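You operate a simulated robot arm through the tools that you are given. There is no shell and no other tool. Be economical: measure what you need, move in short steps, check, and stop when the job is done.

You run a simulated robot arm. Do the job below in one go: nothing can be reset, and whatever is moved stays where it is left.

## Task
Glue block 5 on the marked spot of the clamped board at the bench and clamp it down.
Fine: coat the spot with the purple pad, use the blue clamp, put the pad back and close the glue pot. Set down upright: purple pad. A coat counts when it lies all over at full strength: go over it till it gets no stronger.

It is judged by the outcome, as a careful person would: the job done as asked, and still so three seconds after it is handed in. It fails if anything else is knocked over, pushed out of place, dropped, spilled or broken.

## Robot
A 7-joint arm with a two-finger parallel gripper, fixed in place. Base frame: the origin is at the foot of the arm, x ahead of it, y to its left, z up; the work surface is at about z = 0. Lengths are in m, angles in degrees, forces in N, time in s.
With the tool pointing down near the work surface it reaches from about 0.24 to 0.62 m from the base axis. Its first joint turns from -66.0 to 66.0 degrees. Payload 2.6 kg.
The TCP is the grasp point between the finger pads, 0.03 m short of the fingertips. In the tool frame z runs along the fingers and y along their closing line. The gripper opens to 0.094 m. The fingers are 0.028 m wide and 0.01 m thick; the gripper's body (0.05 by 0.096 m) begins 0.055 m behind the TCP.
Orientation is that of the tool frame in the base frame, as [roll, pitch, yaw] about the fixed x, y, z axes, in that order (R = Rz(yaw) Ry(pitch) Rx(roll)). With the fingers straight down and closing along the base's y, the tool's x points along the base's -x, its y along +y and its z along -z.

## Interface
- The arm moves only by the tool drive_tool. Its argument "motion" is a list of rows, each a list of 3 entries, a list of its own where there are three numbers: the opening, from 0 (shut) to 1 (fully open), then the shift along the base's x, y, z in units of 400 mm (1.0 is 400 mm), then the turn, a rotation vector about the base's x, y, z in units of 180 degrees (1.0 is 180 degrees). In form: [[jaw, [dx, dy, dz], [rx, ry, rz]], ...]. A call has 1 to 12 rows; each row is the pose to reach, as a shift and turn from the pose commanded when the call began. A call with a number of a shift or a turn outside -1 to 1 is refused whole. Each row takes 0.2 s and may step no farther than 0.05 m and 8.6 degrees from the row before; otherwise, or with a gripper value out of range, the whole call is refused. A pose out of reach is approached as far as the arm can. The call stops where the force on the tool passes 70 N (or 10 N more than at its start, if that is more) or the arm is blocked; 0.2 s more then pass. The fingers move at their own pace (about 0.072 m/s each) and stop on an object; they squeeze with about 26 N. The grip force told is the motor's: it shows also when the fingers shut on nothing. Time passes only in rows, and 0.2 s behind the last, so rows that repeat a pose let the fingers close. The reply holds the time, the measured pose of the TCP, the force on the tool along the base axes, the opening and the grip force, in the units named above and with some noise, with the torque about the TCP (base axes, N m) and any sound that the robot's microphone picked up.
- Cameras (640 x 400 px; columns grow to the right, rows downward): "scene" is fixed at [0.0466, 0.4286, 0.5694]; the picture's right is [-0.76, -0.65, 0.00], its down [-0.35, 0.40, -0.85] and it looks along [0.55, -0.64, -0.53] (base axes); focal length 339 px, centre (320, 200). "wrist" rides on the gripper at [0.076, 0.014, -0.103] in the tool frame; the picture's right is [-0.18, 0.98, 0.00], its down [-0.75, -0.14, -0.64] and it looks along [-0.63, -0.12, 0.77] (tool axes); focal length 243 px, centre (320, 200). There is no depth. A picture from a camera that has moved, and an enlarged one, comes with that camera's place and axes in the base frame and with its lens. The place of the scene camera against the robot may be out by one fixed shift of up to 0.012 m in any direction.
- get_image(camera): a new picture of that camera. It takes no simulated time.
- inspect(camera, box): a new picture of the part [left, top, right, bottom] of that camera's present view, enlarged. It takes no simulated time.
- sign_off(): hands the job in; it is judged then, once.

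Work in short steps. Places have to be worked out from the pictures, the camera data and where the tool is seen: move nearer, look again, correct. Check each grasp and each placing, and mend what went wrong. You have 120 turns and 68 pictures in all, those below and enlarged ones among them. Open the gripper and draw the arm clear of the work before you hand the job in, unless the task says otherwise; then end with one line.

The tools are called by a JSON object that holds its "fn" and its "kwargs". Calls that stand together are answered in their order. drive_tool: Moves the arm, as the interface text tells. Its arguments: {"type":"object","properties":{"motion":{"type":"array","items":{"type":"array"}}},"required":["motion"]} The other tools are called the same way: get_image (camera) takes a picture; inspect (camera, box) takes an enlarged picture of a part of a camera's view; sign_off () hands the job in.

At the start:

```text
t: 0.0
position: [0.3527, 0.0776, 0.3777]
ee_rot: [-179.9, 0.0, -179.9]
force: [0.0, 0.3, 0.2]
moment: [-0.01, 0.01, 0.0]
width: 0.0938
grasp_force: 0.1
```

scene: 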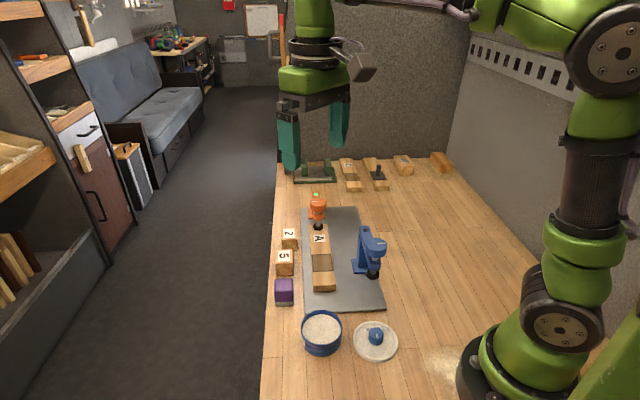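
wrist: 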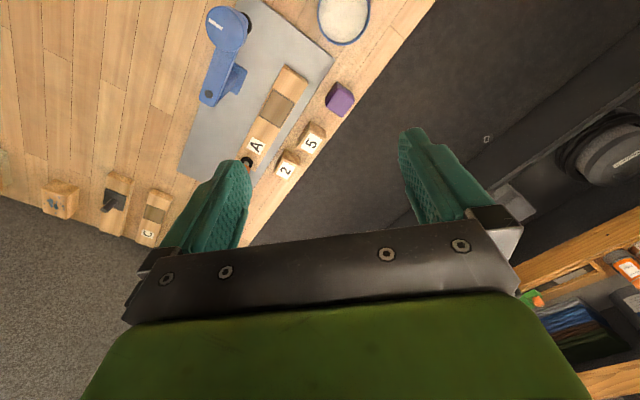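

I'll first enlarge the work area to identify the pieces.

{"fn": "inspect", "kwargs": {"camera": "scene", "box": [260, 180, 420, 280]}}

{"fn": "inspect", "kwargs": {"camera": "scene", "box": [260, 270, 420, 370]}}

{"fn": "inspect", "kwargs": {"camera": "wrist", "box": [170, 0, 394, 140]}}

```text
4.00 times, centred on (340, 230) of scene
camera zoom: at [0.0466, 0.4286, 0.5694], right [-0.76, -0.65, 0.0], down [-0.35, 0.4, -0.85], along [0.55, -0.64, -0.53], focal length 1357 px, centre (240, 80)
```

zoom: 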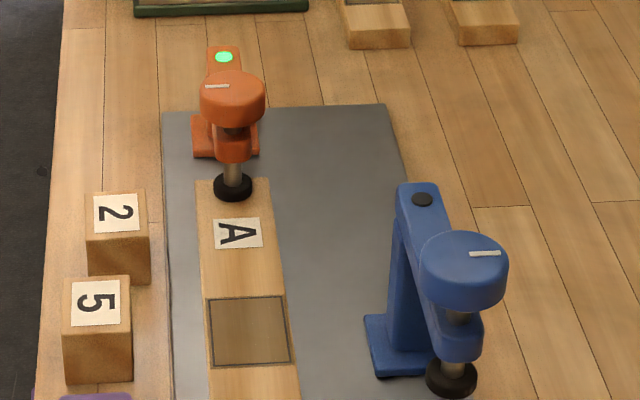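

```text
4.00 times, centred on (340, 320) of scene
camera zoom: at [0.0466, 0.4286, 0.5694], right [-0.76, -0.65, 0.0], down [-0.35, 0.4, -0.85], along [0.55, -0.64, -0.53], focal length 1357 px, centre (240, -280)
```

zoom: 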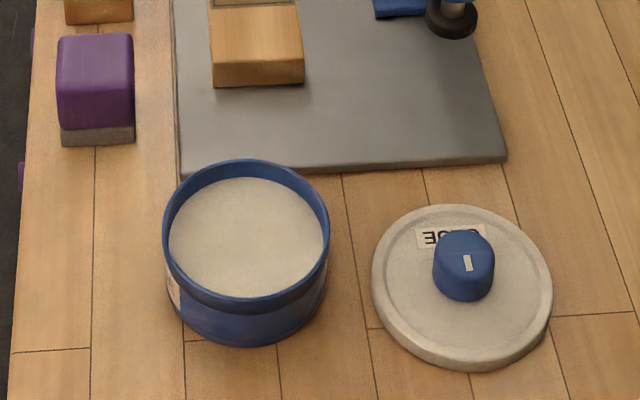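

```text
2.86 times, centred on (282, 70) of wrist
camera zoom: at [0.2758, 0.0914, 0.4813], right [0.18, 0.98, 0.0], down [0.75, -0.14, 0.64], along [0.63, -0.12, -0.77], focal length 693 px, centre (429, 571)
```

zoom: 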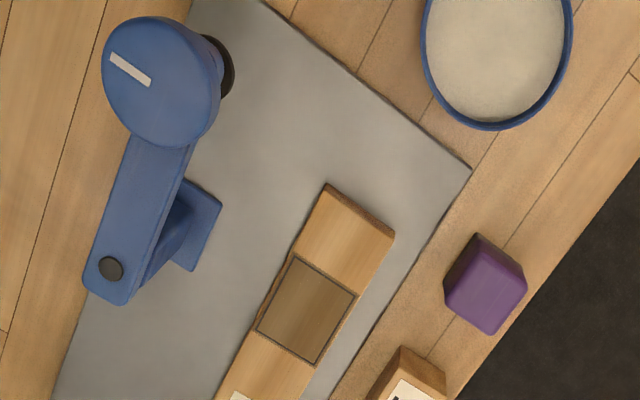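

Bench runs diagonally (about -49°). I turn the tool to match it and lower somewhat over the plate for a closer look.

{"fn": "drive_tool", "kwargs": {"motion": [[1, [0.01, -0.02, -0.03], [0, 0, -0.045]], [1, [0.02, -0.05, -0.06], [0, 0, -0.09]], [1, [0.03, -0.08, -0.09], [0, 0, -0.135]], [1, [0.04, -0.1, -0.12], [0, 0, -0.18]], [1, [0.05, -0.12, -0.15], [0, 0, -0.225]], [1, [0.06, -0.144, -0.19], [0, 0, -0.272]], [1, [0.06, -0.144, -0.19], [0, 0, -0.272]]]}}

{"fn": "get_image", "kwargs": {"camera": "wrist"}}

```text
t: 1.6
position: [0.3773, 0.0206, 0.302]
ee_rot: [-179.9, -0.1, 130.9]
force: [-0.4, -0.5, 0.6]
moment: [0.01, -0.01, 0.0]
width: 0.0941
grasp_force: 0.1
```

```text
62 pictures are left
camera wrist: at [0.3374, 0.0863, 0.405], right [0.86, 0.5, 0.0], down [0.39, -0.66, 0.64], along [0.32, -0.55, -0.77], focal length 243 px, centre (320, 200)
```

wrist: 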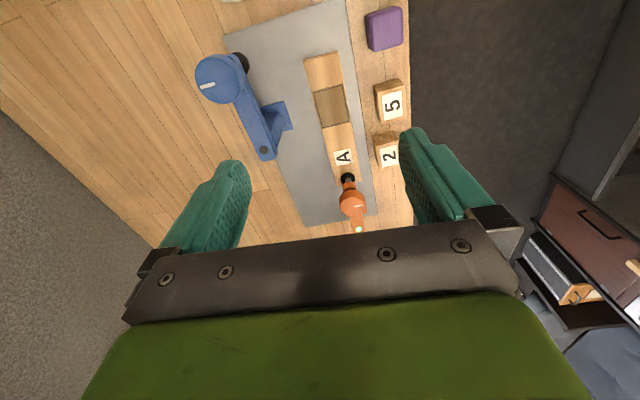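

Zoom on the pad/board/blocks for edges and positions.

{"fn": "inspect", "kwargs": {"camera": "wrist", "box": [190, 0, 430, 150]}}

{"fn": "inspect", "kwargs": {"camera": "scene", "box": [340, 210, 404, 290]}}

```text
2.67 times, centred on (310, 75) of wrist
camera zoom: at [0.3374, 0.0863, 0.405], right [0.86, 0.5, 0.0], down [0.39, -0.66, 0.64], along [0.32, -0.55, -0.77], focal length 647 px, centre (347, 533)
```

zoom: 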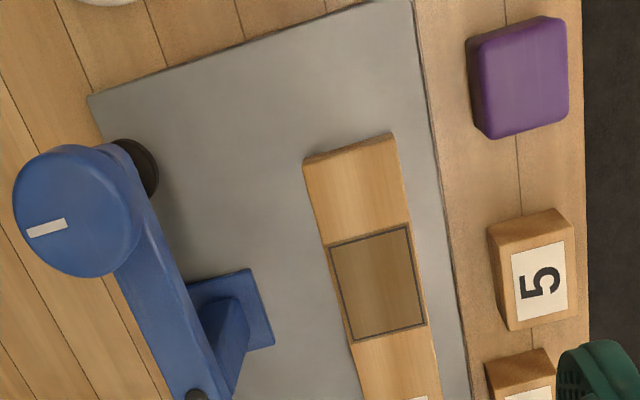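

```text
5.00 times, centred on (372, 250) of scene
camera zoom: at [0.0466, 0.4285, 0.5694], right [-0.76, -0.65, 0.0], down [-0.35, 0.4, -0.85], along [0.55, -0.64, -0.53], focal length 1696 px, centre (60, -50)
```

zoom: 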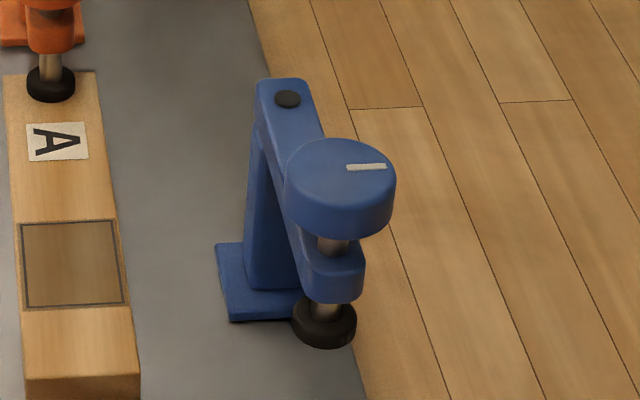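

Everything lies along a -45° bench axis; pad is at about (0.4245, 0.100). I move above it, yaw 135°, at z 0.16 and look.

{"fn": "drive_tool", "kwargs": {"motion": [[1, [0.03, 0.05, -0.089], [0, 0, 0.0057]], [1, [0.06, 0.1, -0.178], [0, 0, 0.0114]], [1, [0.09, 0.15, -0.267], [0, 0, 0.017]], [1, [0.1195, 0.2008, -0.355], [0, 0, 0.0228]], [1, [0.1195, 0.2008, -0.355], [0, 0, 0.0228]]]}}

{"fn": "get_image", "kwargs": {"camera": "wrist"}}

{"fn": "get_image", "kwargs": {"camera": "scene"}}

```text
t: 2.8
position: [0.4233, 0.101, 0.159]
ee_rot: [179.9, 0.0, 135.2]
force: [0.0, -0.3, -0.5]
moment: [-0.01, 0.0, -0.01]
width: 0.0942
grasp_force: 0.0
```

```text
59 pictures are left
camera wrist: at [0.3792, 0.1639, 0.2626], right [0.82, 0.57, 0.0], down [0.43, -0.63, 0.64], along [0.36, -0.53, -0.77], focal length 243 px, centre (320, 200)
```

wrist: 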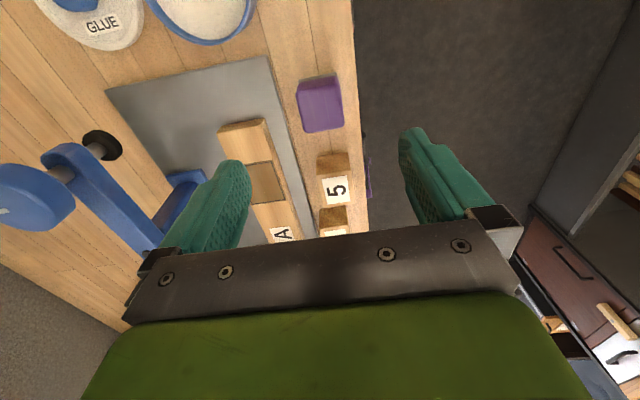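

```text
58 pictures are left
```

scene: 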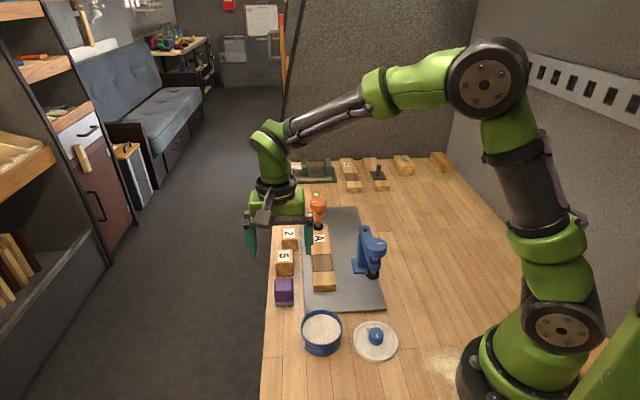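

Pad is centred beneath the tool. I descend to z≈0.042 (tips 12 mm above bench), close and hold.

{"fn": "drive_tool", "kwargs": {"motion": [[1, [0, 0, -0.1], [0, 0, 0]], [1, [0, 0, -0.2], [0, 0, 0]], [1, [0, 0, -0.27], [0, 0, 0]], [1, [0, 0, -0.293], [0, 0, 0]], [0, [0, 0, -0.293], [0, 0, 0]], [0, [0, 0, -0.293], [0, 0, 0]], [0, [0, 0, -0.293], [0, 0, 0]], [0, [0, 0, -0.293], [0, 0, 0]]]}}

{"fn": "inspect", "kwargs": {"camera": "scene", "box": [230, 220, 350, 320]}}

```text
t: 4.6
position: [0.4244, 0.1011, 0.0426]
ee_rot: [180.0, 0.0, 135.1]
force: [-0.8, 0.4, -0.1]
moment: [0.02, -0.02, 0.0]
width: 0.0434
grasp_force: 26.1
```

```text
4.00 times, centred on (290, 270) of scene
camera zoom: at [0.0466, 0.4286, 0.5694], right [-0.76, -0.65, 0.0], down [-0.35, 0.4, -0.85], along [0.55, -0.64, -0.53], focal length 1357 px, centre (440, -80)
```

zoom: 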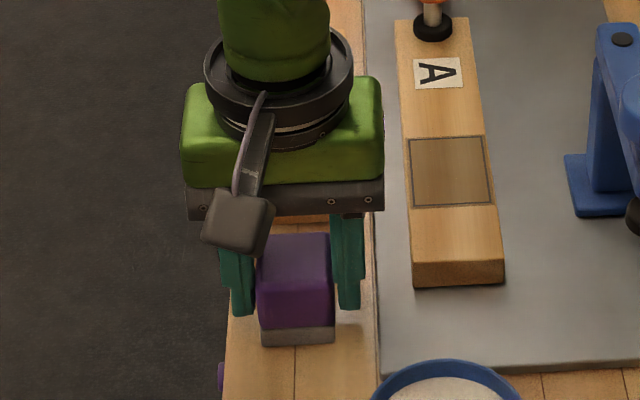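

Pad is held (width 43 mm). I lift straight up, move toward the glue pot at height and look down at it.

{"fn": "drive_tool", "kwargs": {"motion": [[0, [0, 0, 0.1], [0, 0, 0]], [0, [0, 0, 0.2], [0, 0, 0]], [0, [0, 0, 0.3], [0, 0, 0]], [0, [-0.08, 0, 0.36], [0, 0, 0]], [0, [-0.17, 0, 0.4], [0, 0, 0]], [0, [-0.2585, 0, 0.44], [0, 0, 0]], [0, [-0.2585, 0, 0.44], [0, 0, 0]]]}}

{"fn": "get_image", "kwargs": {"camera": "wrist"}}

```text
t: 6.2
position: [0.3201, 0.1008, 0.2181]
ee_rot: [179.9, 0.0, 135.1]
force: [1.2, 0.2, 0.3]
moment: [0.0, 0.0, -0.01]
width: 0.0001
grasp_force: 26.3
```

```text
56 pictures are left
camera wrist: at [0.2754, 0.1638, 0.3229], right [0.82, 0.57, 0.0], down [0.43, -0.63, 0.64], along [0.36, -0.53, -0.77], focal length 243 px, centre (320, 200)
```

wrist: 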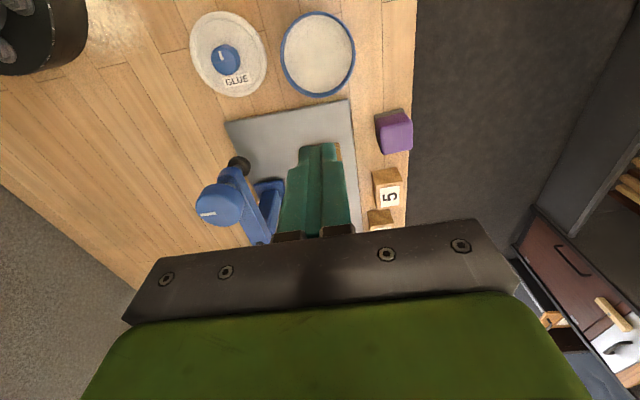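

The gripper came up empty: the pad slipped out. I check whether it still stands in its place.

{"fn": "inspect", "kwargs": {"camera": "wrist", "box": [360, 90, 440, 150]}}

{"fn": "inspect", "kwargs": {"camera": "scene", "box": [256, 250, 336, 310]}}

```text
6.67 times, centred on (400, 120) of wrist
camera zoom: at [0.2754, 0.1638, 0.3229], right [0.82, 0.57, 0.0], down [0.43, -0.63, 0.64], along [0.36, -0.53, -0.77], focal length 1618 px, centre (-213, 733)
```

zoom: 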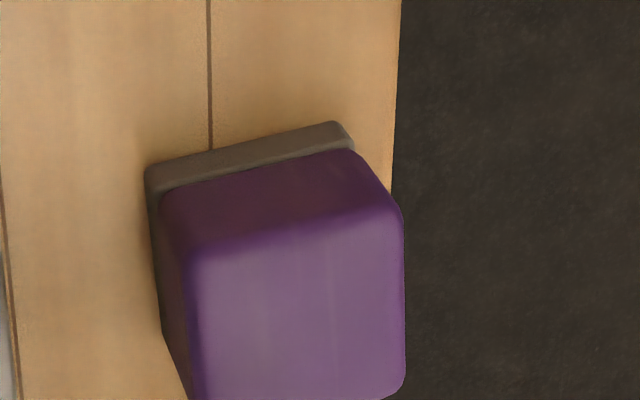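

```text
6.67 times, centred on (296, 280) of scene
camera zoom: at [0.0466, 0.4285, 0.5694], right [-0.76, -0.65, 0.0], down [-0.35, 0.4, -0.85], along [0.55, -0.64, -0.53], focal length 2262 px, centre (480, -333)
```

zoom: 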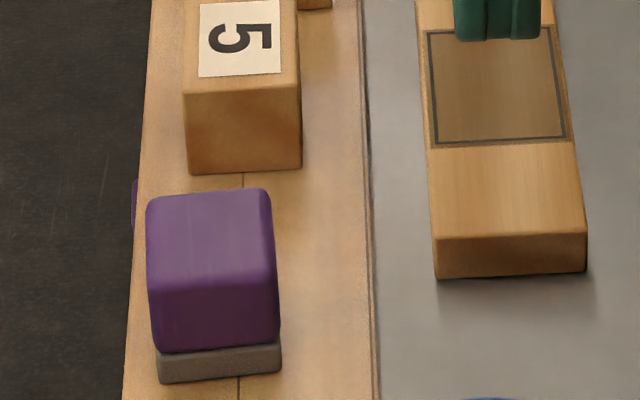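

The pad still stands upright, shifted ~6 mm toward the bench edge and turned ~4°. I regrasp it there, slightly lower and aligned, without lifting yet.

{"fn": "drive_tool", "kwargs": {"motion": [[1, [0.1, 0.005, -0.05], [0, 0, 0.01]], [1, [0.2, 0.01, -0.1], [0, 0, 0.022]], [1, [0.2665, 0.0133, -0.2], [0, 0, 0.022]], [1, [0.2665, 0.0133, -0.3], [0, 0, 0.022]], [1, [0.2665, 0.0133, -0.4], [0, 0, 0.022]], [1, [0.2665, 0.0133, -0.445], [0, 0, 0.022]], [1, [0.2665, 0.0133, -0.445], [0, 0, 0.022]], [0, [0.2665, 0.0133, -0.445], [0, 0, 0.022]], [0, [0.2665, 0.0133, -0.445], [0, 0, 0.022]], [0, [0.2665, 0.0133, -0.445], [0, 0, 0.022]], [0, [0.2665, 0.0133, -0.445], [0, 0, 0.022]]]}}

{"fn": "drive_tool", "kwargs": {"motion": [[0, [0, 0, 0.01], [0, 0, 0]], [0, [0, 0, 0.02], [0, 0, 0]], [0, [0, 0, 0.03], [0, 0, 0]], [0, [0, 0, 0.04], [0, 0, 0]], [0, [0, 0, 0.05], [0, 0, 0]]]}}

{"fn": "inspect", "kwargs": {"camera": "scene", "box": [230, 220, 350, 320]}}

```text
t: 8.6
position: [0.4277, 0.1066, 0.0402]
ee_rot: [179.9, 0.0, 139.1]
force: [-0.2, -0.5, -0.1]
moment: [-0.01, -0.01, -0.03]
width: 0.0437
grasp_force: 25.4
```

```text
t: 9.8
position: [0.4288, 0.1043, 0.0615]
ee_rot: [-180.0, 0.1, 139.1]
force: [-0.1, 0.0, -1.0]
moment: [0.01, 0.03, -0.02]
width: 0.0435
grasp_force: 26.0
```

```text
4.00 times, centred on (290, 270) of scene
camera zoom: at [0.0466, 0.4286, 0.5694], right [-0.76, -0.65, 0.0], down [-0.35, 0.4, -0.85], along [0.55, -0.64, -0.53], focal length 1357 px, centre (440, -80)
```

zoom: 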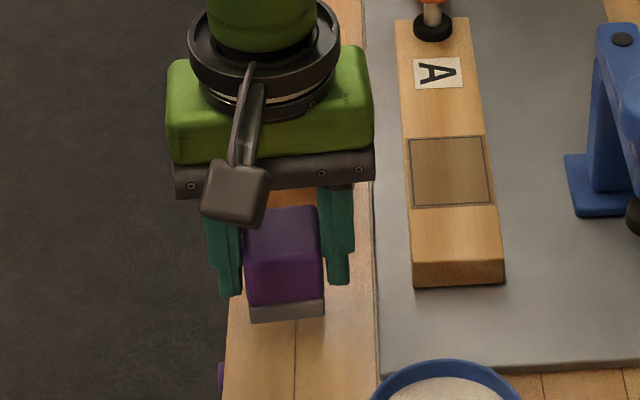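

Pad is lifted and held. I carry it gently to above the pot (≈0.300, 0.125) at z 0.12.

{"fn": "drive_tool", "kwargs": {"motion": [[0, [0, 0, 0.03], [0, 0, 0]], [0, [0, 0, 0.065], [0, 0, 0]], [0, [0, 0, 0.1], [0, 0, 0]], [0, [0, 0, 0.15], [0, 0, 0]], [0, [-0.03, 0.005, 0.15], [0, 0, 0]], [0, [-0.08, 0.012, 0.15], [0, 0, -0.005]], [0, [-0.14, 0.021, 0.15], [0, 0, -0.01]], [0, [-0.2, 0.03, 0.15], [0, 0, -0.015]], [0, [-0.26, 0.039, 0.15], [0, 0, -0.02]], [0, [-0.3, 0.046, 0.15], [0, 0, -0.022]], [0, [-0.3185, 0.048, 0.15], [0, 0, -0.022]], [0, [-0.3185, 0.048, 0.15], [0, 0, -0.022]]]}}

{"fn": "inspect", "kwargs": {"camera": "scene", "box": [250, 260, 410, 360]}}

{"fn": "get_image", "kwargs": {"camera": "wrist"}}

```text
t: 12.4
position: [0.2998, 0.1261, 0.1209]
ee_rot: [180.0, -0.2, 135.1]
force: [-0.5, 1.0, -0.9]
moment: [0.01, 0.02, 0.02]
width: 0.0436
grasp_force: 26.0
```

```text
4.00 times, centred on (330, 310) of scene
camera zoom: at [0.0466, 0.4286, 0.5694], right [-0.76, -0.65, 0.0], down [-0.35, 0.4, -0.85], along [0.55, -0.64, -0.53], focal length 1357 px, centre (280, -240)
```

zoom: 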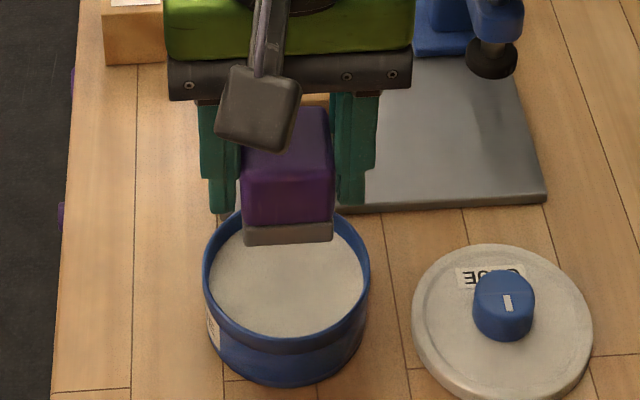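

```text
51 pictures are left
camera wrist: at [0.2552, 0.1892, 0.224], right [0.82, 0.57, 0.0], down [0.43, -0.63, 0.64], along [0.36, -0.53, -0.77], focal length 243 px, centre (320, 200)
```

wrist: 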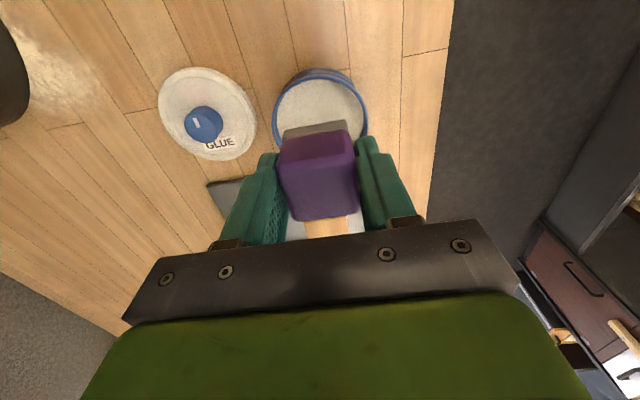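

The pad sits centred over the pot by both views. I descend gently toward the glue.

{"fn": "drive_tool", "kwargs": {"motion": [[0, [0, 0, -0.03], [0, 0, 0]], [0, [0, 0, -0.06], [0, 0, 0]], [0, [0, 0, -0.09], [0, 0, 0]], [0, [0, 0, -0.105], [0, 0, 0]], [0, [0, 0, -0.115], [0, 0, 0]], [0, [0, 0, -0.12], [0, 0, 0]]]}}

{"fn": "inspect", "kwargs": {"camera": "scene", "box": [250, 260, 410, 360]}}

```text
t: 13.8
position: [0.2997, 0.1254, 0.073]
ee_rot: [179.9, -0.1, 135.1]
force: [0.6, 0.1, -0.4]
moment: [0.0, -0.01, 0.02]
width: 0.0435
grasp_force: 25.7
```

```text
4.00 times, centred on (330, 310) of scene
camera zoom: at [0.0466, 0.4286, 0.5694], right [-0.76, -0.65, 0.0], down [-0.35, 0.4, -0.85], along [0.55, -0.64, -0.53], focal length 1357 px, centre (280, -240)
```

zoom: 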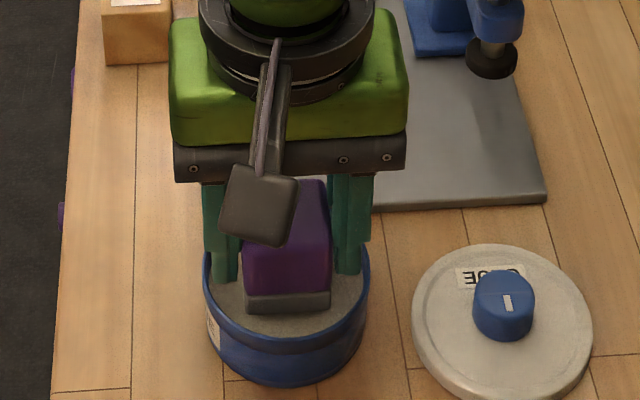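

Well centred in the pot, no contact yet. Lower in small steps until the force shows contact.

{"fn": "drive_tool", "kwargs": {"motion": [[0, [0, 0, -0.005], [0, 0, 0]], [0, [0, 0, -0.01], [0, 0, 0]], [0, [0, 0, -0.015], [0, 0, 0]], [0, [0, 0, -0.02], [0, 0, 0]]]}}

{"fn": "drive_tool", "kwargs": {"motion": [[0, [0, 0, -0.005], [0, 0, 0]], [0, [0, 0, -0.01], [0, 0, 0]]]}}

{"fn": "inspect", "kwargs": {"camera": "scene", "box": [250, 260, 410, 360]}}

```text
t: 14.8
position: [0.3008, 0.1258, 0.0663]
ee_rot: [179.8, -0.1, 135.0]
force: [-12.3, -8.6, 48.3]
moment: [0.63, -0.07, 0.16]
width: 0.0435
grasp_force: 25.8
```

```text
t: 15.2
position: [0.3025, 0.1257, 0.0677]
ee_rot: [179.5, 0.0, 134.9]
force: [-5.6, -3.3, 13.9]
moment: [0.24, -0.02, 0.1]
width: 0.0435
grasp_force: 25.8
stopped in row 1: the force on the tool passed its limit at 76 N (the readings are from after the stop); the commanded pose is now the measured one
```

```text
4.00 times, centred on (330, 310) of scene
camera zoom: at [0.0466, 0.4285, 0.5695], right [-0.76, -0.65, 0.0], down [-0.35, 0.4, -0.85], along [0.55, -0.64, -0.53], focal length 1357 px, centre (280, -240)
```

zoom: 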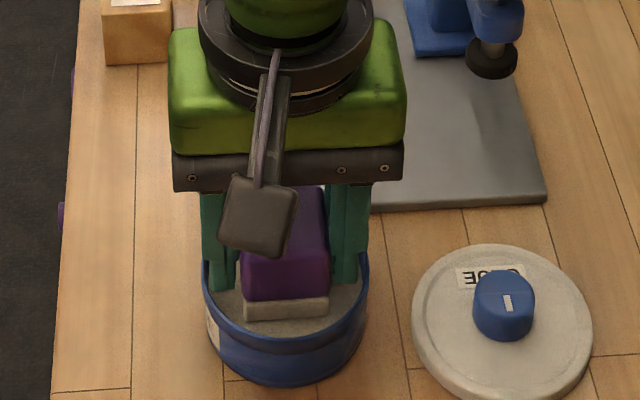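

Foam looks wetted (paler), but contact was firm, probably glue/rim. I raise gently and look at the foam and pot.

{"fn": "drive_tool", "kwargs": {"motion": [[0, [0, 0, 0.01], [0, 0, 0]], [0, [0, 0, 0.03], [0, 0, 0]], [0, [0, 0, 0.06], [0, 0, 0]], [0, [0, 0, 0.1], [0, 0, 0]], [0, [0, 0, 0.14], [0, 0, 0]], [0, [0, 0, 0.14], [0, 0, 0]]]}}

{"fn": "inspect", "kwargs": {"camera": "scene", "box": [250, 260, 410, 360]}}

{"fn": "inspect", "kwargs": {"camera": "wrist", "box": [220, 50, 420, 230]}}

```text
t: 16.6
position: [0.3008, 0.1256, 0.1237]
ee_rot: [179.7, 0.0, 135.0]
force: [0.5, -0.1, -0.9]
moment: [-0.03, -0.02, 0.0]
width: 0.0436
grasp_force: 26.2
```

```text
4.00 times, centred on (330, 310) of scene
camera zoom: at [0.0466, 0.4286, 0.5694], right [-0.76, -0.65, 0.0], down [-0.35, 0.4, -0.85], along [0.55, -0.64, -0.53], focal length 1357 px, centre (280, -240)
```

zoom: 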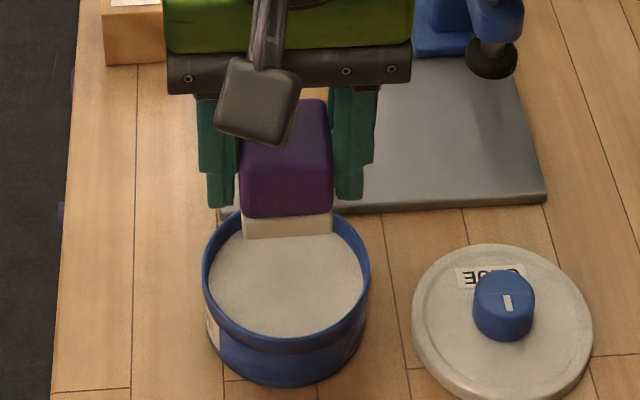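

```text
2.22 times, centred on (320, 140) of wrist
camera zoom: at [0.2559, 0.1887, 0.2263], right [0.82, 0.57, 0.01], down [0.43, -0.63, 0.64], along [0.37, -0.53, -0.77], focal length 539 px, centre (320, 333)
```

zoom: 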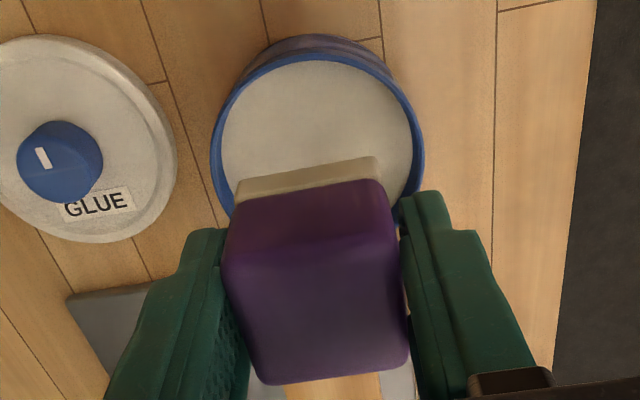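

Foam is fully loaded, pot undisturbed. Carry the pad to above the spot (≈0.421, -0.0195).

{"fn": "drive_tool", "kwargs": {"motion": [[0, [0.015, -0.018, 0], [0, 0, 0]], [0, [0.045, -0.054, 0], [0, 0, 0]], [0, [0.085, -0.103, 0], [0, 0, 0]], [0, [0.125, -0.151, 0], [0, 0, 0]], [0, [0.165, -0.199, 0], [0, 0, 0]], [0, [0.205, -0.247, 0], [0, 0, 0]], [0, [0.245, -0.295, 0], [0, 0, 0]], [0, [0.28, -0.338, -0.03], [0, 0, 0]], [0, [0.3008, -0.3628, -0.07], [0, 0, 0]], [0, [0.3008, -0.3628, -0.1], [0, 0, 0]], [0, [0.3008, -0.3628, -0.11], [0, 0, 0]]]}}

{"fn": "inspect", "kwargs": {"camera": "scene", "box": [260, 200, 400, 300]}}

{"fn": "inspect", "kwargs": {"camera": "wrist", "box": [220, 50, 420, 230]}}

```text
t: 19.0
position: [0.4216, -0.02, 0.0773]
ee_rot: [179.6, 0.0, 134.9]
force: [0.0, 0.0, -1.0]
moment: [0.01, 0.02, -0.04]
width: 0.0434
grasp_force: 26.2
```

```text
4.00 times, centred on (330, 250) of scene
camera zoom: at [0.0466, 0.4285, 0.5694], right [-0.76, -0.65, 0.0], down [-0.35, 0.4, -0.85], along [0.55, -0.64, -0.53], focal length 1357 px, centre (280, 0)
```

zoom: 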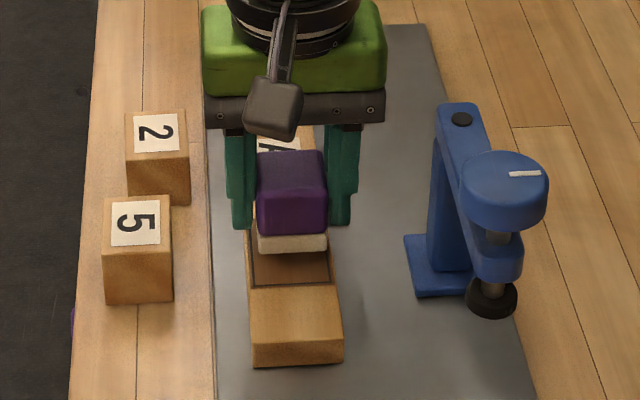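

```text
2.22 times, centred on (320, 140) of wrist
camera zoom: at [0.3764, 0.0429, 0.1811], right [0.82, 0.57, 0.01], down [0.43, -0.63, 0.64], along [0.37, -0.53, -0.77], focal length 539 px, centre (320, 333)
```

zoom: 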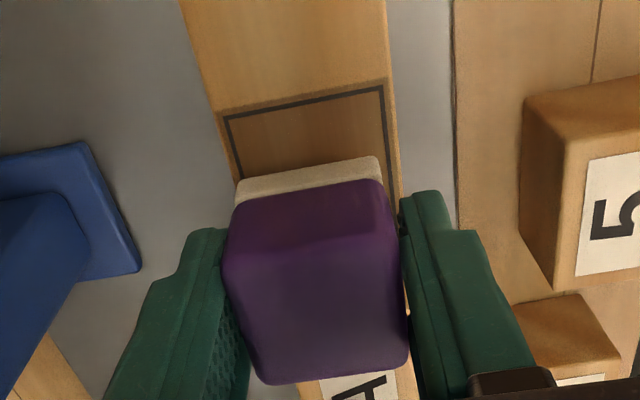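

Aligned over the spot (spot s .283–.3405, w .260–.306 in bench axes). Lower slowly for contact.

{"fn": "drive_tool", "kwargs": {"motion": [[0, [0, 0, -0.01], [0, 0, 0]], [0, [0, 0, -0.02], [0, 0, 0]], [0, [0, 0, -0.03], [0, 0, 0]], [0, [0, 0, -0.035], [0, 0, 0]]]}}

```text
t: 20.0
position: [0.4227, -0.0208, 0.0648]
ee_rot: [179.5, 0.1, 135.0]
force: [-5.1, -1.0, 18.4]
moment: [-0.07, 0.08, -0.05]
width: 0.0438
grasp_force: 25.9
```

Contact at ~18 N. I ease 0.5 mm and stroke the pad back and forth along and across the spot.

{"fn": "drive_tool", "kwargs": {"motion": [[0, [0, 0, 0.0012], [0, 0, 0]], [0, [0.0106, -0.0106, 0.0012], [0, 0, 0]], [0, [0.0212, -0.0212, 0.0012], [0, 0, 0]], [0, [0.0265, -0.0159, 0.0012], [0, 0, 0]], [0, [0.0053, 0.0053, 0.0012], [0, 0, 0]], [0, [-0.0159, 0.0265, 0.0012], [0, 0, 0]], [0, [-0.0265, 0.0159, 0.0012], [0, 0, 0]], [0, [-0.0053, -0.0053, 0.0012], [0, 0, 0]], [0, [0.0159, -0.0265, 0.0012], [0, 0, 0]], [0, [0, 0, 0.0012], [0, 0, 0]], [0, [-0.0212, 0.0212, 0.0012], [0, 0, 0]], [0, [0, 0, 0.0012], [0, 0, 0]]]}}

{"fn": "drive_tool", "kwargs": {"motion": [[0, [0, 0, 0.02], [0, 0, 0]], [0, [0, 0, 0.06], [0, 0, 0]], [0, [0.05, -0.05, 0.09], [0, 0, 0]], [0, [0.1, -0.1, 0.12], [0, 0, 0]], [0, [0.1, -0.1, 0.12], [0, 0, 0]]]}}

{"fn": "inspect", "kwargs": {"camera": "wrist", "box": [220, 20, 420, 200]}}

```text
t: 22.6
position: [0.4213, -0.019, 0.0642]
ee_rot: [179.7, 0.0, 135.0]
force: [-2.2, 2.3, 5.2]
moment: [-0.04, -0.04, 0.0]
width: 0.0434
grasp_force: 26.1
```

```text
t: 23.8
position: [0.4615, -0.0596, 0.1127]
ee_rot: [179.7, 0.1, 135.1]
force: [-0.8, 0.4, 0.2]
moment: [0.0, 0.0, -0.03]
width: 0.0433
grasp_force: 26.0
```

```text
2.22 times, centred on (320, 110) of wrist
camera zoom: at [0.4164, 0.0033, 0.2167], right [0.82, 0.57, 0.01], down [0.43, -0.63, 0.64], along [0.37, -0.53, -0.77], focal length 539 px, centre (320, 400)
```

zoom: 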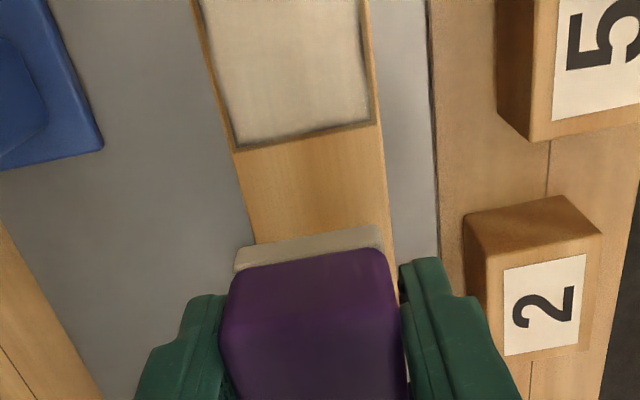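

The coat is visible; let me view its whole extent with the fixed camera.

{"fn": "inspect", "kwargs": {"camera": "scene", "box": [296, 240, 346, 290]}}

```text
8.00 times, centred on (321, 265) of scene
camera zoom: at [0.0466, 0.4285, 0.5694], right [-0.76, -0.65, 0.0], down [-0.35, 0.4, -0.85], along [0.55, -0.64, -0.53], focal length 2714 px, centre (312, -320)
```

zoom: 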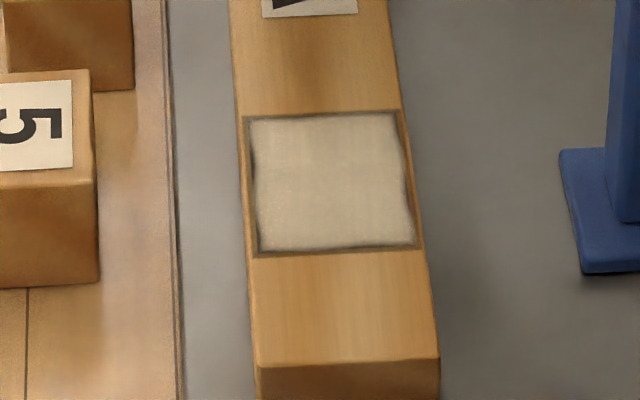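

Covers nearly all, edges slightly thin. A second, wider pass with the same pad, to see if it grows stronger.

{"fn": "drive_tool", "kwargs": {"motion": [[0, [-0.05, 0.05, -0.02], [0, 0, 0]], [0, [-0.1, 0.1, -0.06], [0, 0, 0]], [0, [-0.1, 0.1, -0.1], [0, 0, 0]], [0, [-0.1, 0.1, -0.12], [0, 0, 0]], [0, [-0.091, 0.109, -0.121], [0, 0, 0]], [0, [-0.07, 0.088, -0.121], [0, 0, 0]], [0, [-0.091, 0.109, -0.121], [0, 0, 0]], [0, [-0.112, 0.13, -0.121], [0, 0, 0]], [0, [-0.13, 0.112, -0.121], [0, 0, 0]], [0, [-0.109, 0.091, -0.121], [0, 0, 0]], [0, [-0.088, 0.07, -0.121], [0, 0, 0]], [0, [-0.079, 0.079, -0.121], [0, 0, 0]]]}}

{"fn": "drive_tool", "kwargs": {"motion": [[0, [-0.021, 0.021, 0], [0, 0, 0]], [0, [-0.042, 0.042, 0], [0, 0, 0]], [0, [-0.021, 0.021, 0], [0, 0, 0]], [0, [-0.021, 0.021, 0.02], [0, 0, 0]], [0, [-0.021, 0.021, 0.06], [0, 0, 0]], [0, [0.03, -0.03, 0.09], [0, 0, 0]], [0, [0.08, -0.08, 0.12], [0, 0, 0]], [0, [0.08, -0.08, 0.12], [0, 0, 0]]]}}

{"fn": "inspect", "kwargs": {"camera": "scene", "box": [296, 240, 346, 290]}}

{"fn": "inspect", "kwargs": {"camera": "wrist", "box": [220, 20, 420, 200]}}

```text
t: 26.4
position: [0.4292, -0.028, 0.0648]
ee_rot: [179.7, 0.0, 134.9]
force: [-1.2, -1.1, 4.5]
moment: [-0.13, 0.0, -0.05]
width: 0.0436
grasp_force: 26.6
```

```text
t: 28.2
position: [0.4634, -0.0598, 0.1118]
ee_rot: [179.7, 0.2, 135.0]
force: [-0.8, -0.1, -0.3]
moment: [-0.01, 0.01, -0.02]
width: 0.0437
grasp_force: 25.9
```

```text
8.00 times, centred on (321, 265) of scene
camera zoom: at [0.0466, 0.4285, 0.5694], right [-0.76, -0.65, 0.0], down [-0.35, 0.4, -0.85], along [0.55, -0.64, -0.53], focal length 2714 px, centre (312, -320)
```

zoom: 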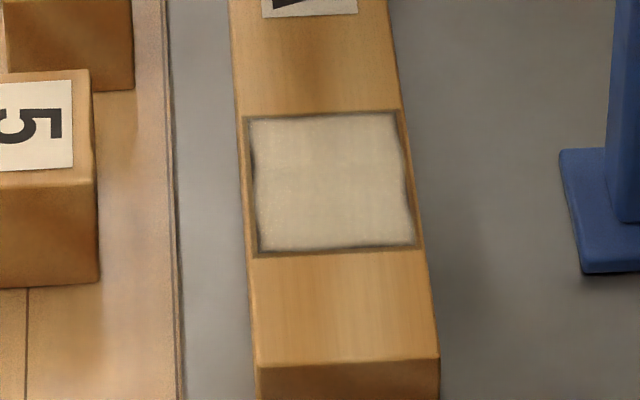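

```text
2.22 times, centred on (320, 110) of wrist
camera zoom: at [0.417, 0.0033, 0.2159], right [0.82, 0.57, 0.01], down [0.43, -0.63, 0.64], along [0.37, -0.53, -0.77], focal length 539 px, centre (320, 400)
```

zoom: 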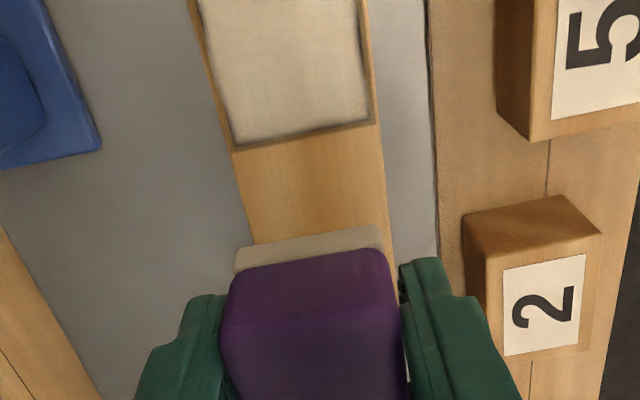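

Second pass looks nearly the same, but the pad seems drained. To be sure, I reload it and go over once more; carrying back over the pot.

{"fn": "drive_tool", "kwargs": {"motion": [[0, [-0.02, 0.023, 0.015], [0, 0, 0]], [0, [-0.06, 0.07, 0.03], [0, 0, 0]], [0, [-0.105, 0.119, 0.03], [0, 0, 0]], [0, [-0.15, 0.17, 0.03], [0, 0, 0]], [0, [-0.195, 0.221, 0.03], [0, 0, 0]], [0, [-0.24, 0.272, 0.03], [0, 0, 0]], [0, [-0.285, 0.323, 0.03], [0, 0, 0]], [0, [-0.33, 0.374, 0.03], [0, 0, 0]], [0, [-0.37, 0.42, 0.03], [0, 0, 0]], [0, [-0.4, 0.45, 0.03], [0, 0, 0]], [0, [-0.41, 0.46, 0.03], [0, 0, 0]], [0, [-0.41, 0.46, 0.03], [0, 0, 0]]]}}

{"fn": "inspect", "kwargs": {"camera": "wrist", "box": [220, 50, 420, 230]}}

```text
t: 30.8
position: [0.2983, 0.1264, 0.1237]
ee_rot: [179.6, 0.2, 135.0]
force: [0.4, 0.0, -1.0]
moment: [-0.02, -0.04, 0.0]
width: 0.0437
grasp_force: 26.3
```

```text
2.22 times, centred on (320, 140) of wrist
camera zoom: at [0.2529, 0.1878, 0.2276], right [0.82, 0.57, 0.01], down [0.43, -0.63, 0.64], along [0.37, -0.53, -0.77], focal length 539 px, centre (320, 333)
```

zoom: 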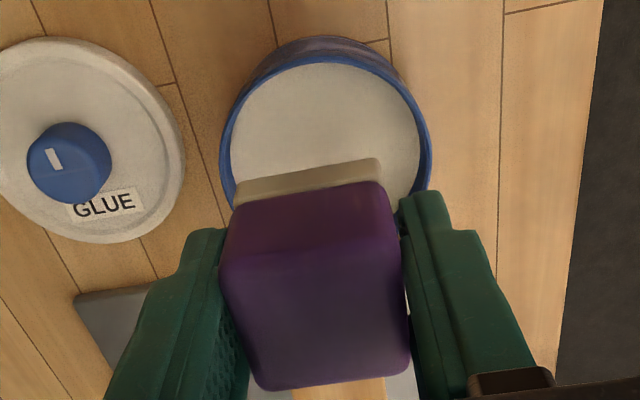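

Foam indeed drained. Small correction and dip again, gently.

{"fn": "drive_tool", "kwargs": {"motion": [[0, [0.004, 0.001, -0.03], [0, 0, 0]], [0, [0.004, 0.001, -0.07], [0, 0, 0]], [0, [0.004, 0.001, -0.1], [0, 0, 0]], [0, [0.004, 0.001, -0.12], [0, 0, 0]], [0, [0.004, 0.001, -0.13], [0, 0, 0]], [0, [0.004, 0.001, -0.135], [0, 0, 0]], [0, [0.004, 0.001, -0.1375], [0, 0, 0]]]}}

```text
t: 32.4
position: [0.2994, 0.1239, 0.069]
ee_rot: [179.8, 0.1, 135.0]
force: [-0.3, 0.4, -1.0]
moment: [-0.04, 0.0, 0.03]
width: 0.0439
grasp_force: 26.4
```

{"fn": "drive_tool", "kwargs": {"motion": [[0, [0, 0, -0.0012], [0, 0, 0]], [0, [0, 0, -0.0025], [0, 0, 0]], [0, [0, 0, -0.0037], [0, 0, 0]]]}}

{"fn": "inspect", "kwargs": {"camera": "scene", "box": [290, 290, 350, 350]}}

```text
t: 33.2
position: [0.3007, 0.125, 0.0674]
ee_rot: [179.7, 0.1, 134.9]
force: [0.7, 0.3, -0.7]
moment: [-0.02, 0.03, -0.01]
width: 0.0438
grasp_force: 25.7
```

```text
6.67 times, centred on (320, 320) of scene
camera zoom: at [0.0466, 0.4286, 0.5694], right [-0.76, -0.65, 0.0], down [-0.35, 0.4, -0.85], along [0.55, -0.64, -0.53], focal length 2262 px, centre (320, -600)
```

zoom: 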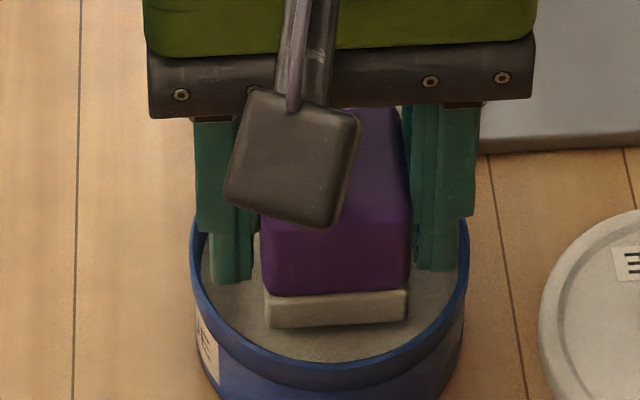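

Still just above the glue, fingers inside the rim without touching. Lower 1.5 mm more.

{"fn": "drive_tool", "kwargs": {"motion": [[0, [0, 0, -0.0015], [0, 0, 0]], [0, [0, 0, -0.003], [0, 0, 0]], [0, [0, 0, -0.0045], [0, 0, 0]]]}}

```text
t: 34.0
position: [0.3002, 0.1249, 0.066]
ee_rot: [179.6, 0.2, 134.9]
force: [-7.8, -4.4, 39.8]
moment: [-0.67, 1.49, 0.02]
width: 0.0439
grasp_force: 26.5
```

Firm contact with the glue. Hold briefly, then lift and look at the foam.

{"fn": "drive_tool", "kwargs": {"motion": [[0, [0, 0, 0.003], [0, 0, 0]], [0, [0, 0, 0.02], [0, 0, 0]], [0, [0, 0, 0.06], [0, 0, 0]], [0, [0, 0, 0.1], [0, 0, 0]], [0, [0, 0, 0.14], [0, 0, 0]], [0, [0, 0, 0.145], [0, 0, 0]]]}}

{"fn": "inspect", "kwargs": {"camera": "wrist", "box": [220, 50, 420, 230]}}

```text
t: 35.4
position: [0.2992, 0.1235, 0.1243]
ee_rot: [179.7, 0.2, 135.1]
force: [0.2, -0.8, -0.6]
moment: [0.01, 0.04, 0.03]
width: 0.0435
grasp_force: 25.7
```

```text
2.22 times, centred on (320, 140) of wrist
camera zoom: at [0.2543, 0.1871, 0.2272], right [0.83, 0.56, 0.01], down [0.43, -0.63, 0.64], along [0.37, -0.53, -0.77], focal length 539 px, centre (320, 333)
```

zoom: 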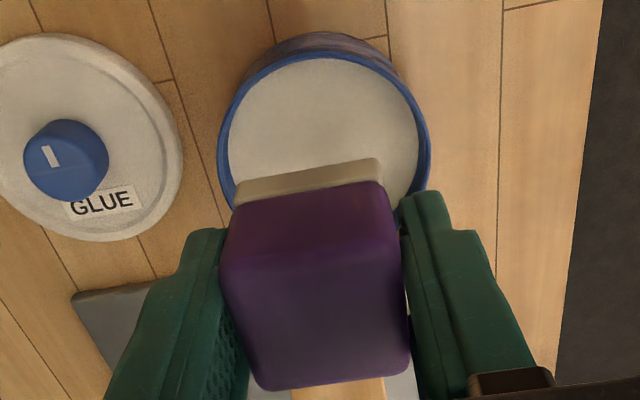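

Reloaded. Back to the spot for a third pass.

{"fn": "drive_tool", "kwargs": {"motion": [[0, [0.02, -0.023, 0], [0, 0, 0]], [0, [0.055, -0.064, 0], [0, 0, 0]], [0, [0.095, -0.111, 0], [0, 0, 0]], [0, [0.135, -0.158, 0], [0, 0, 0]], [0, [0.175, -0.205, 0], [0, 0, 0]], [0, [0.215, -0.252, 0], [0, 0, 0]], [0, [0.255, -0.299, 0], [0, 0, 0]], [0, [0.29, -0.34, -0.03], [0, 0, 0]], [0, [0.306, -0.3583, -0.07], [0, 0, 0]], [0, [0.306, -0.3583, -0.11], [0, 0, 0]], [0, [0.306, -0.3583, -0.135], [0, 0, 0]], [0, [0.306, -0.3583, -0.143], [0, 0, 0]]]}}

{"fn": "drive_tool", "kwargs": {"motion": [[0, [0, 0, -0.003], [0, 0, 0]], [0, [0, 0, -0.006], [0, 0, 0]]]}}

```text
t: 38.0
position: [0.4212, -0.0182, 0.0666]
ee_rot: [179.7, 0.1, 135.0]
force: [0.4, -0.5, -0.4]
moment: [-0.01, 0.01, 0.0]
width: 0.0437
grasp_force: 25.7
```

```text
t: 38.6
position: [0.4228, -0.0179, 0.0647]
ee_rot: [179.6, 0.2, 135.0]
force: [-1.0, 0.1, 3.7]
moment: [-0.09, 0.08, -0.03]
width: 0.0435
grasp_force: 26.5
```

Light contact; press 0.3 mm more and stroke over the full spot with wider w reach.

{"fn": "drive_tool", "kwargs": {"motion": [[0, [0.009, 0.009, -0.001], [0, 0, 0]], [0, [0.03, -0.012, -0.001], [0, 0, 0]], [0, [0.009, 0.009, -0.001], [0, 0, 0]], [0, [-0.012, 0.03, -0.001], [0, 0, 0]], [0, [-0.03, 0.012, -0.001], [0, 0, 0]], [0, [-0.009, -0.009, -0.001], [0, 0, 0]], [0, [0.012, -0.03, -0.001], [0, 0, 0]], [0, [0.021, -0.021, -0.001], [0, 0, 0]], [0, [0, 0, -0.001], [0, 0, 0]], [0, [-0.021, 0.021, -0.001], [0, 0, 0]], [0, [0, 0, -0.001], [0, 0, 0]]]}}

{"fn": "drive_tool", "kwargs": {"motion": [[0, [0, 0, 0.02], [0, 0, 0]], [0, [0, 0, 0.06], [0, 0, 0]], [0, [0.05, -0.05, 0.09], [0, 0, 0]], [0, [0.1, -0.1, 0.12], [0, 0, 0]], [0, [0.1, -0.1, 0.12], [0, 0, 0]]]}}

{"fn": "inspect", "kwargs": {"camera": "scene", "box": [296, 240, 346, 290]}}

{"fn": "inspect", "kwargs": {"camera": "wrist", "box": [220, 20, 420, 200]}}

```text
t: 41.0
position: [0.4214, -0.0165, 0.0646]
ee_rot: [179.6, 0.0, 135.1]
force: [-4.3, 4.8, 16.3]
moment: [0.06, 0.09, -0.03]
width: 0.0437
grasp_force: 26.1
```

```text
t: 42.2
position: [0.4625, -0.0595, 0.1121]
ee_rot: [179.6, 0.1, 135.1]
force: [-0.2, -0.3, 0.2]
moment: [0.0, 0.04, -0.01]
width: 0.0437
grasp_force: 25.9
```

```text
8.00 times, centred on (321, 265) of scene
camera zoom: at [0.0466, 0.4285, 0.5694], right [-0.76, -0.65, 0.0], down [-0.35, 0.4, -0.85], along [0.55, -0.64, -0.53], focal length 2714 px, centre (312, -320)
```

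zoom: 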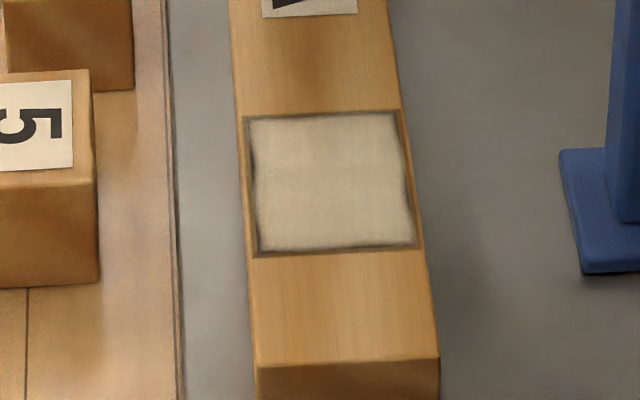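

```text
2.22 times, centred on (320, 110) of wrist
camera zoom: at [0.4171, 0.004, 0.2157], right [0.82, 0.57, 0.01], down [0.43, -0.63, 0.64], along [0.37, -0.53, -0.77], focal length 539 px, centre (320, 400)
```

zoom: 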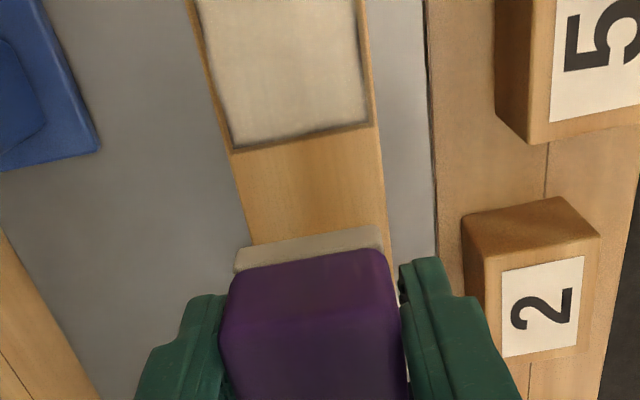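

The coat no longer changes: saturated and full. Now return the pad to its original place.

{"fn": "drive_tool", "kwargs": {"motion": [[0, [-0.005, 0.02, 0], [0, 0, 0]], [0, [-0.017, 0.07, 0], [0, 0, 0]], [0, [-0.03, 0.125, 0], [0, 0, 0]], [0, [-0.045, 0.185, 0], [0, 0, 0]], [0, [-0.058, 0.245, 0], [0, 0, 0]], [0, [-0.073, 0.305, 0], [0, 0, 0]], [0, [-0.087, 0.365, -0.02], [0, 0, 0]], [0, [-0.096, 0.4, -0.06], [0, 0, 0]], [0, [-0.096, 0.4, -0.11], [0, 0, 0]], [0, [-0.096, 0.4, -0.145], [0, 0, 0]], [0, [-0.096, 0.4, -0.162], [0, 0, 0]], [0, [-0.096, 0.4, -0.168], [0, 0, 0]]]}}

{"fn": "inspect", "kwargs": {"camera": "scene", "box": [256, 250, 336, 310]}}

```text
t: 44.8
position: [0.4243, 0.1016, 0.0465]
ee_rot: [179.8, 0.2, 134.9]
force: [0.2, -0.4, 0.5]
moment: [0.0, 0.0, 0.0]
width: 0.0435
grasp_force: 25.9
```

```text
6.67 times, centred on (296, 280) of scene
camera zoom: at [0.0466, 0.4286, 0.5694], right [-0.76, -0.65, 0.0], down [-0.35, 0.4, -0.85], along [0.55, -0.64, -0.53], focal length 2262 px, centre (480, -333)
```

zoom: 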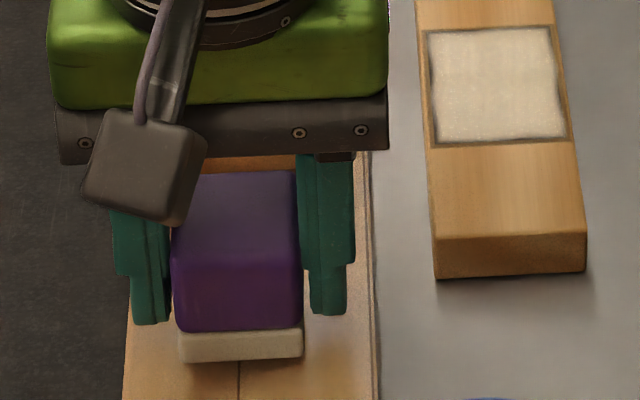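

Foam is ~4 mm above the bench. Lower to contact.

{"fn": "drive_tool", "kwargs": {"motion": [[0, [0, 0, -0.004], [0, 0, 0]], [0, [0, 0, -0.008], [0, 0, 0]], [0, [0, 0, -0.011], [0, 0, 0]], [0, [0, 0, -0.013], [0, 0, 0]]]}}

```text
t: 45.8
position: [0.4243, 0.1004, 0.039]
ee_rot: [179.6, 0.1, 135.0]
force: [-0.3, 0.0, 0.3]
moment: [-0.02, -0.01, 0.0]
width: 0.0436
grasp_force: 26.0
```

{"fn": "drive_tool", "kwargs": {"motion": [[0, [0, 0, -0.0015], [0, 0, 0]], [0, [0, 0, -0.003], [0, 0, 0]], [0, [0, 0, -0.0045], [0, 0, 0]]]}}

{"fn": "inspect", "kwargs": {"camera": "scene", "box": [256, 250, 336, 310]}}

```text
t: 46.6
position: [0.4231, 0.1007, 0.0379]
ee_rot: [179.5, 0.1, 135.0]
force: [-0.4, -0.3, -1.3]
moment: [0.03, 0.01, 0.02]
width: 0.0438
grasp_force: 25.9
```

```text
6.67 times, centred on (296, 280) of scene
camera zoom: at [0.0466, 0.4286, 0.5694], right [-0.76, -0.65, 0.0], down [-0.35, 0.4, -0.85], along [0.55, -0.64, -0.53], focal length 2262 px, centre (480, -333)
```

zoom: 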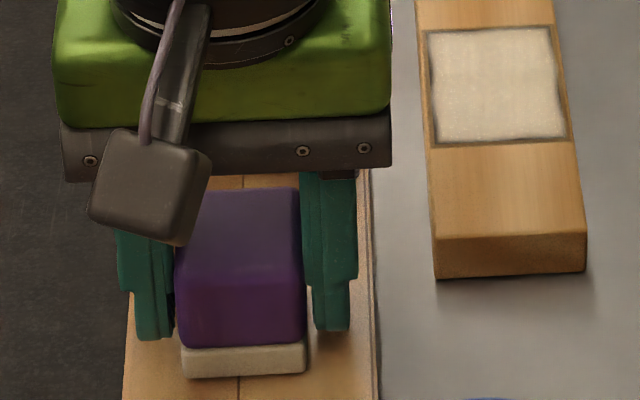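

Nearly there; another 1.5 mm.

{"fn": "drive_tool", "kwargs": {"motion": [[0, [0, 0, -0.0015], [0, 0, 0]], [0, [0, 0, -0.003], [0, 0, 0]], [0, [0, 0, -0.0045], [0, 0, 0]]]}}

```text
t: 47.4
position: [0.4239, 0.1005, 0.0366]
ee_rot: [179.6, 0.1, 134.9]
force: [-2.5, 0.3, 7.0]
moment: [-0.16, 0.1, -0.01]
width: 0.0436
grasp_force: 26.2
```

Contact at 7 N. Release partially, let go, rise.

{"fn": "drive_tool", "kwargs": {"motion": [[0.65, [0, 0, 0], [0, 0, 0]], [0.65, [0, 0, 0], [0, 0, 0]], [0.65, [0, 0, 0], [0, 0, 0]], [0.65, [0, 0, 0.03], [0, 0, 0]], [0.65, [0, 0, 0.1], [0, 0, 0]], [0.65, [0, 0, 0.2], [0, 0, 0]], [1, [0, 0, 0.3], [0, 0, 0]], [1, [0, 0, 0.3], [0, 0, 0]]]}}

{"fn": "get_image", "kwargs": {"camera": "wrist"}}

{"fn": "inspect", "kwargs": {"camera": "scene", "box": [260, 220, 340, 320]}}

```text
t: 49.2
position: [0.4234, 0.1012, 0.1573]
ee_rot: [179.7, 0.1, 135.1]
force: [0.0, -0.5, 0.6]
moment: [0.01, 0.0, 0.02]
width: 0.0938
grasp_force: 0.0
```

```text
33 pictures are left
camera wrist: at [0.3787, 0.1643, 0.2603], right [0.82, 0.57, 0.01], down [0.43, -0.63, 0.64], along [0.37, -0.53, -0.77], focal length 243 px, centre (320, 200)
```

wrist: 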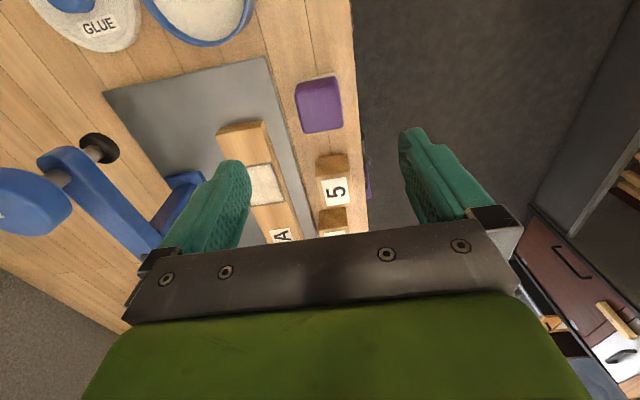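

```text
4.00 times, centred on (300, 270) of scene
camera zoom: at [0.0466, 0.4286, 0.5694], right [-0.76, -0.65, 0.0], down [-0.35, 0.4, -0.85], along [0.55, -0.64, -0.53], focal length 1357 px, centre (400, -80)
```

zoom: 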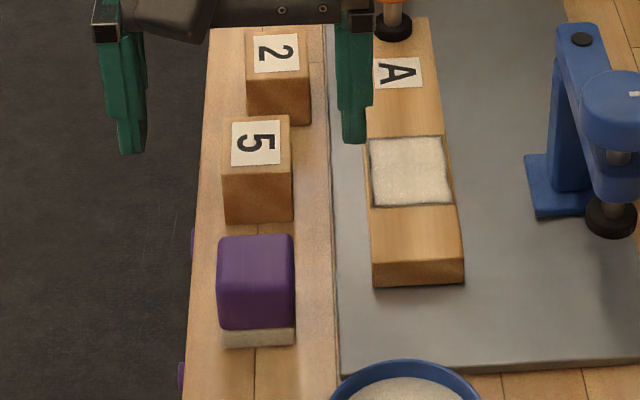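

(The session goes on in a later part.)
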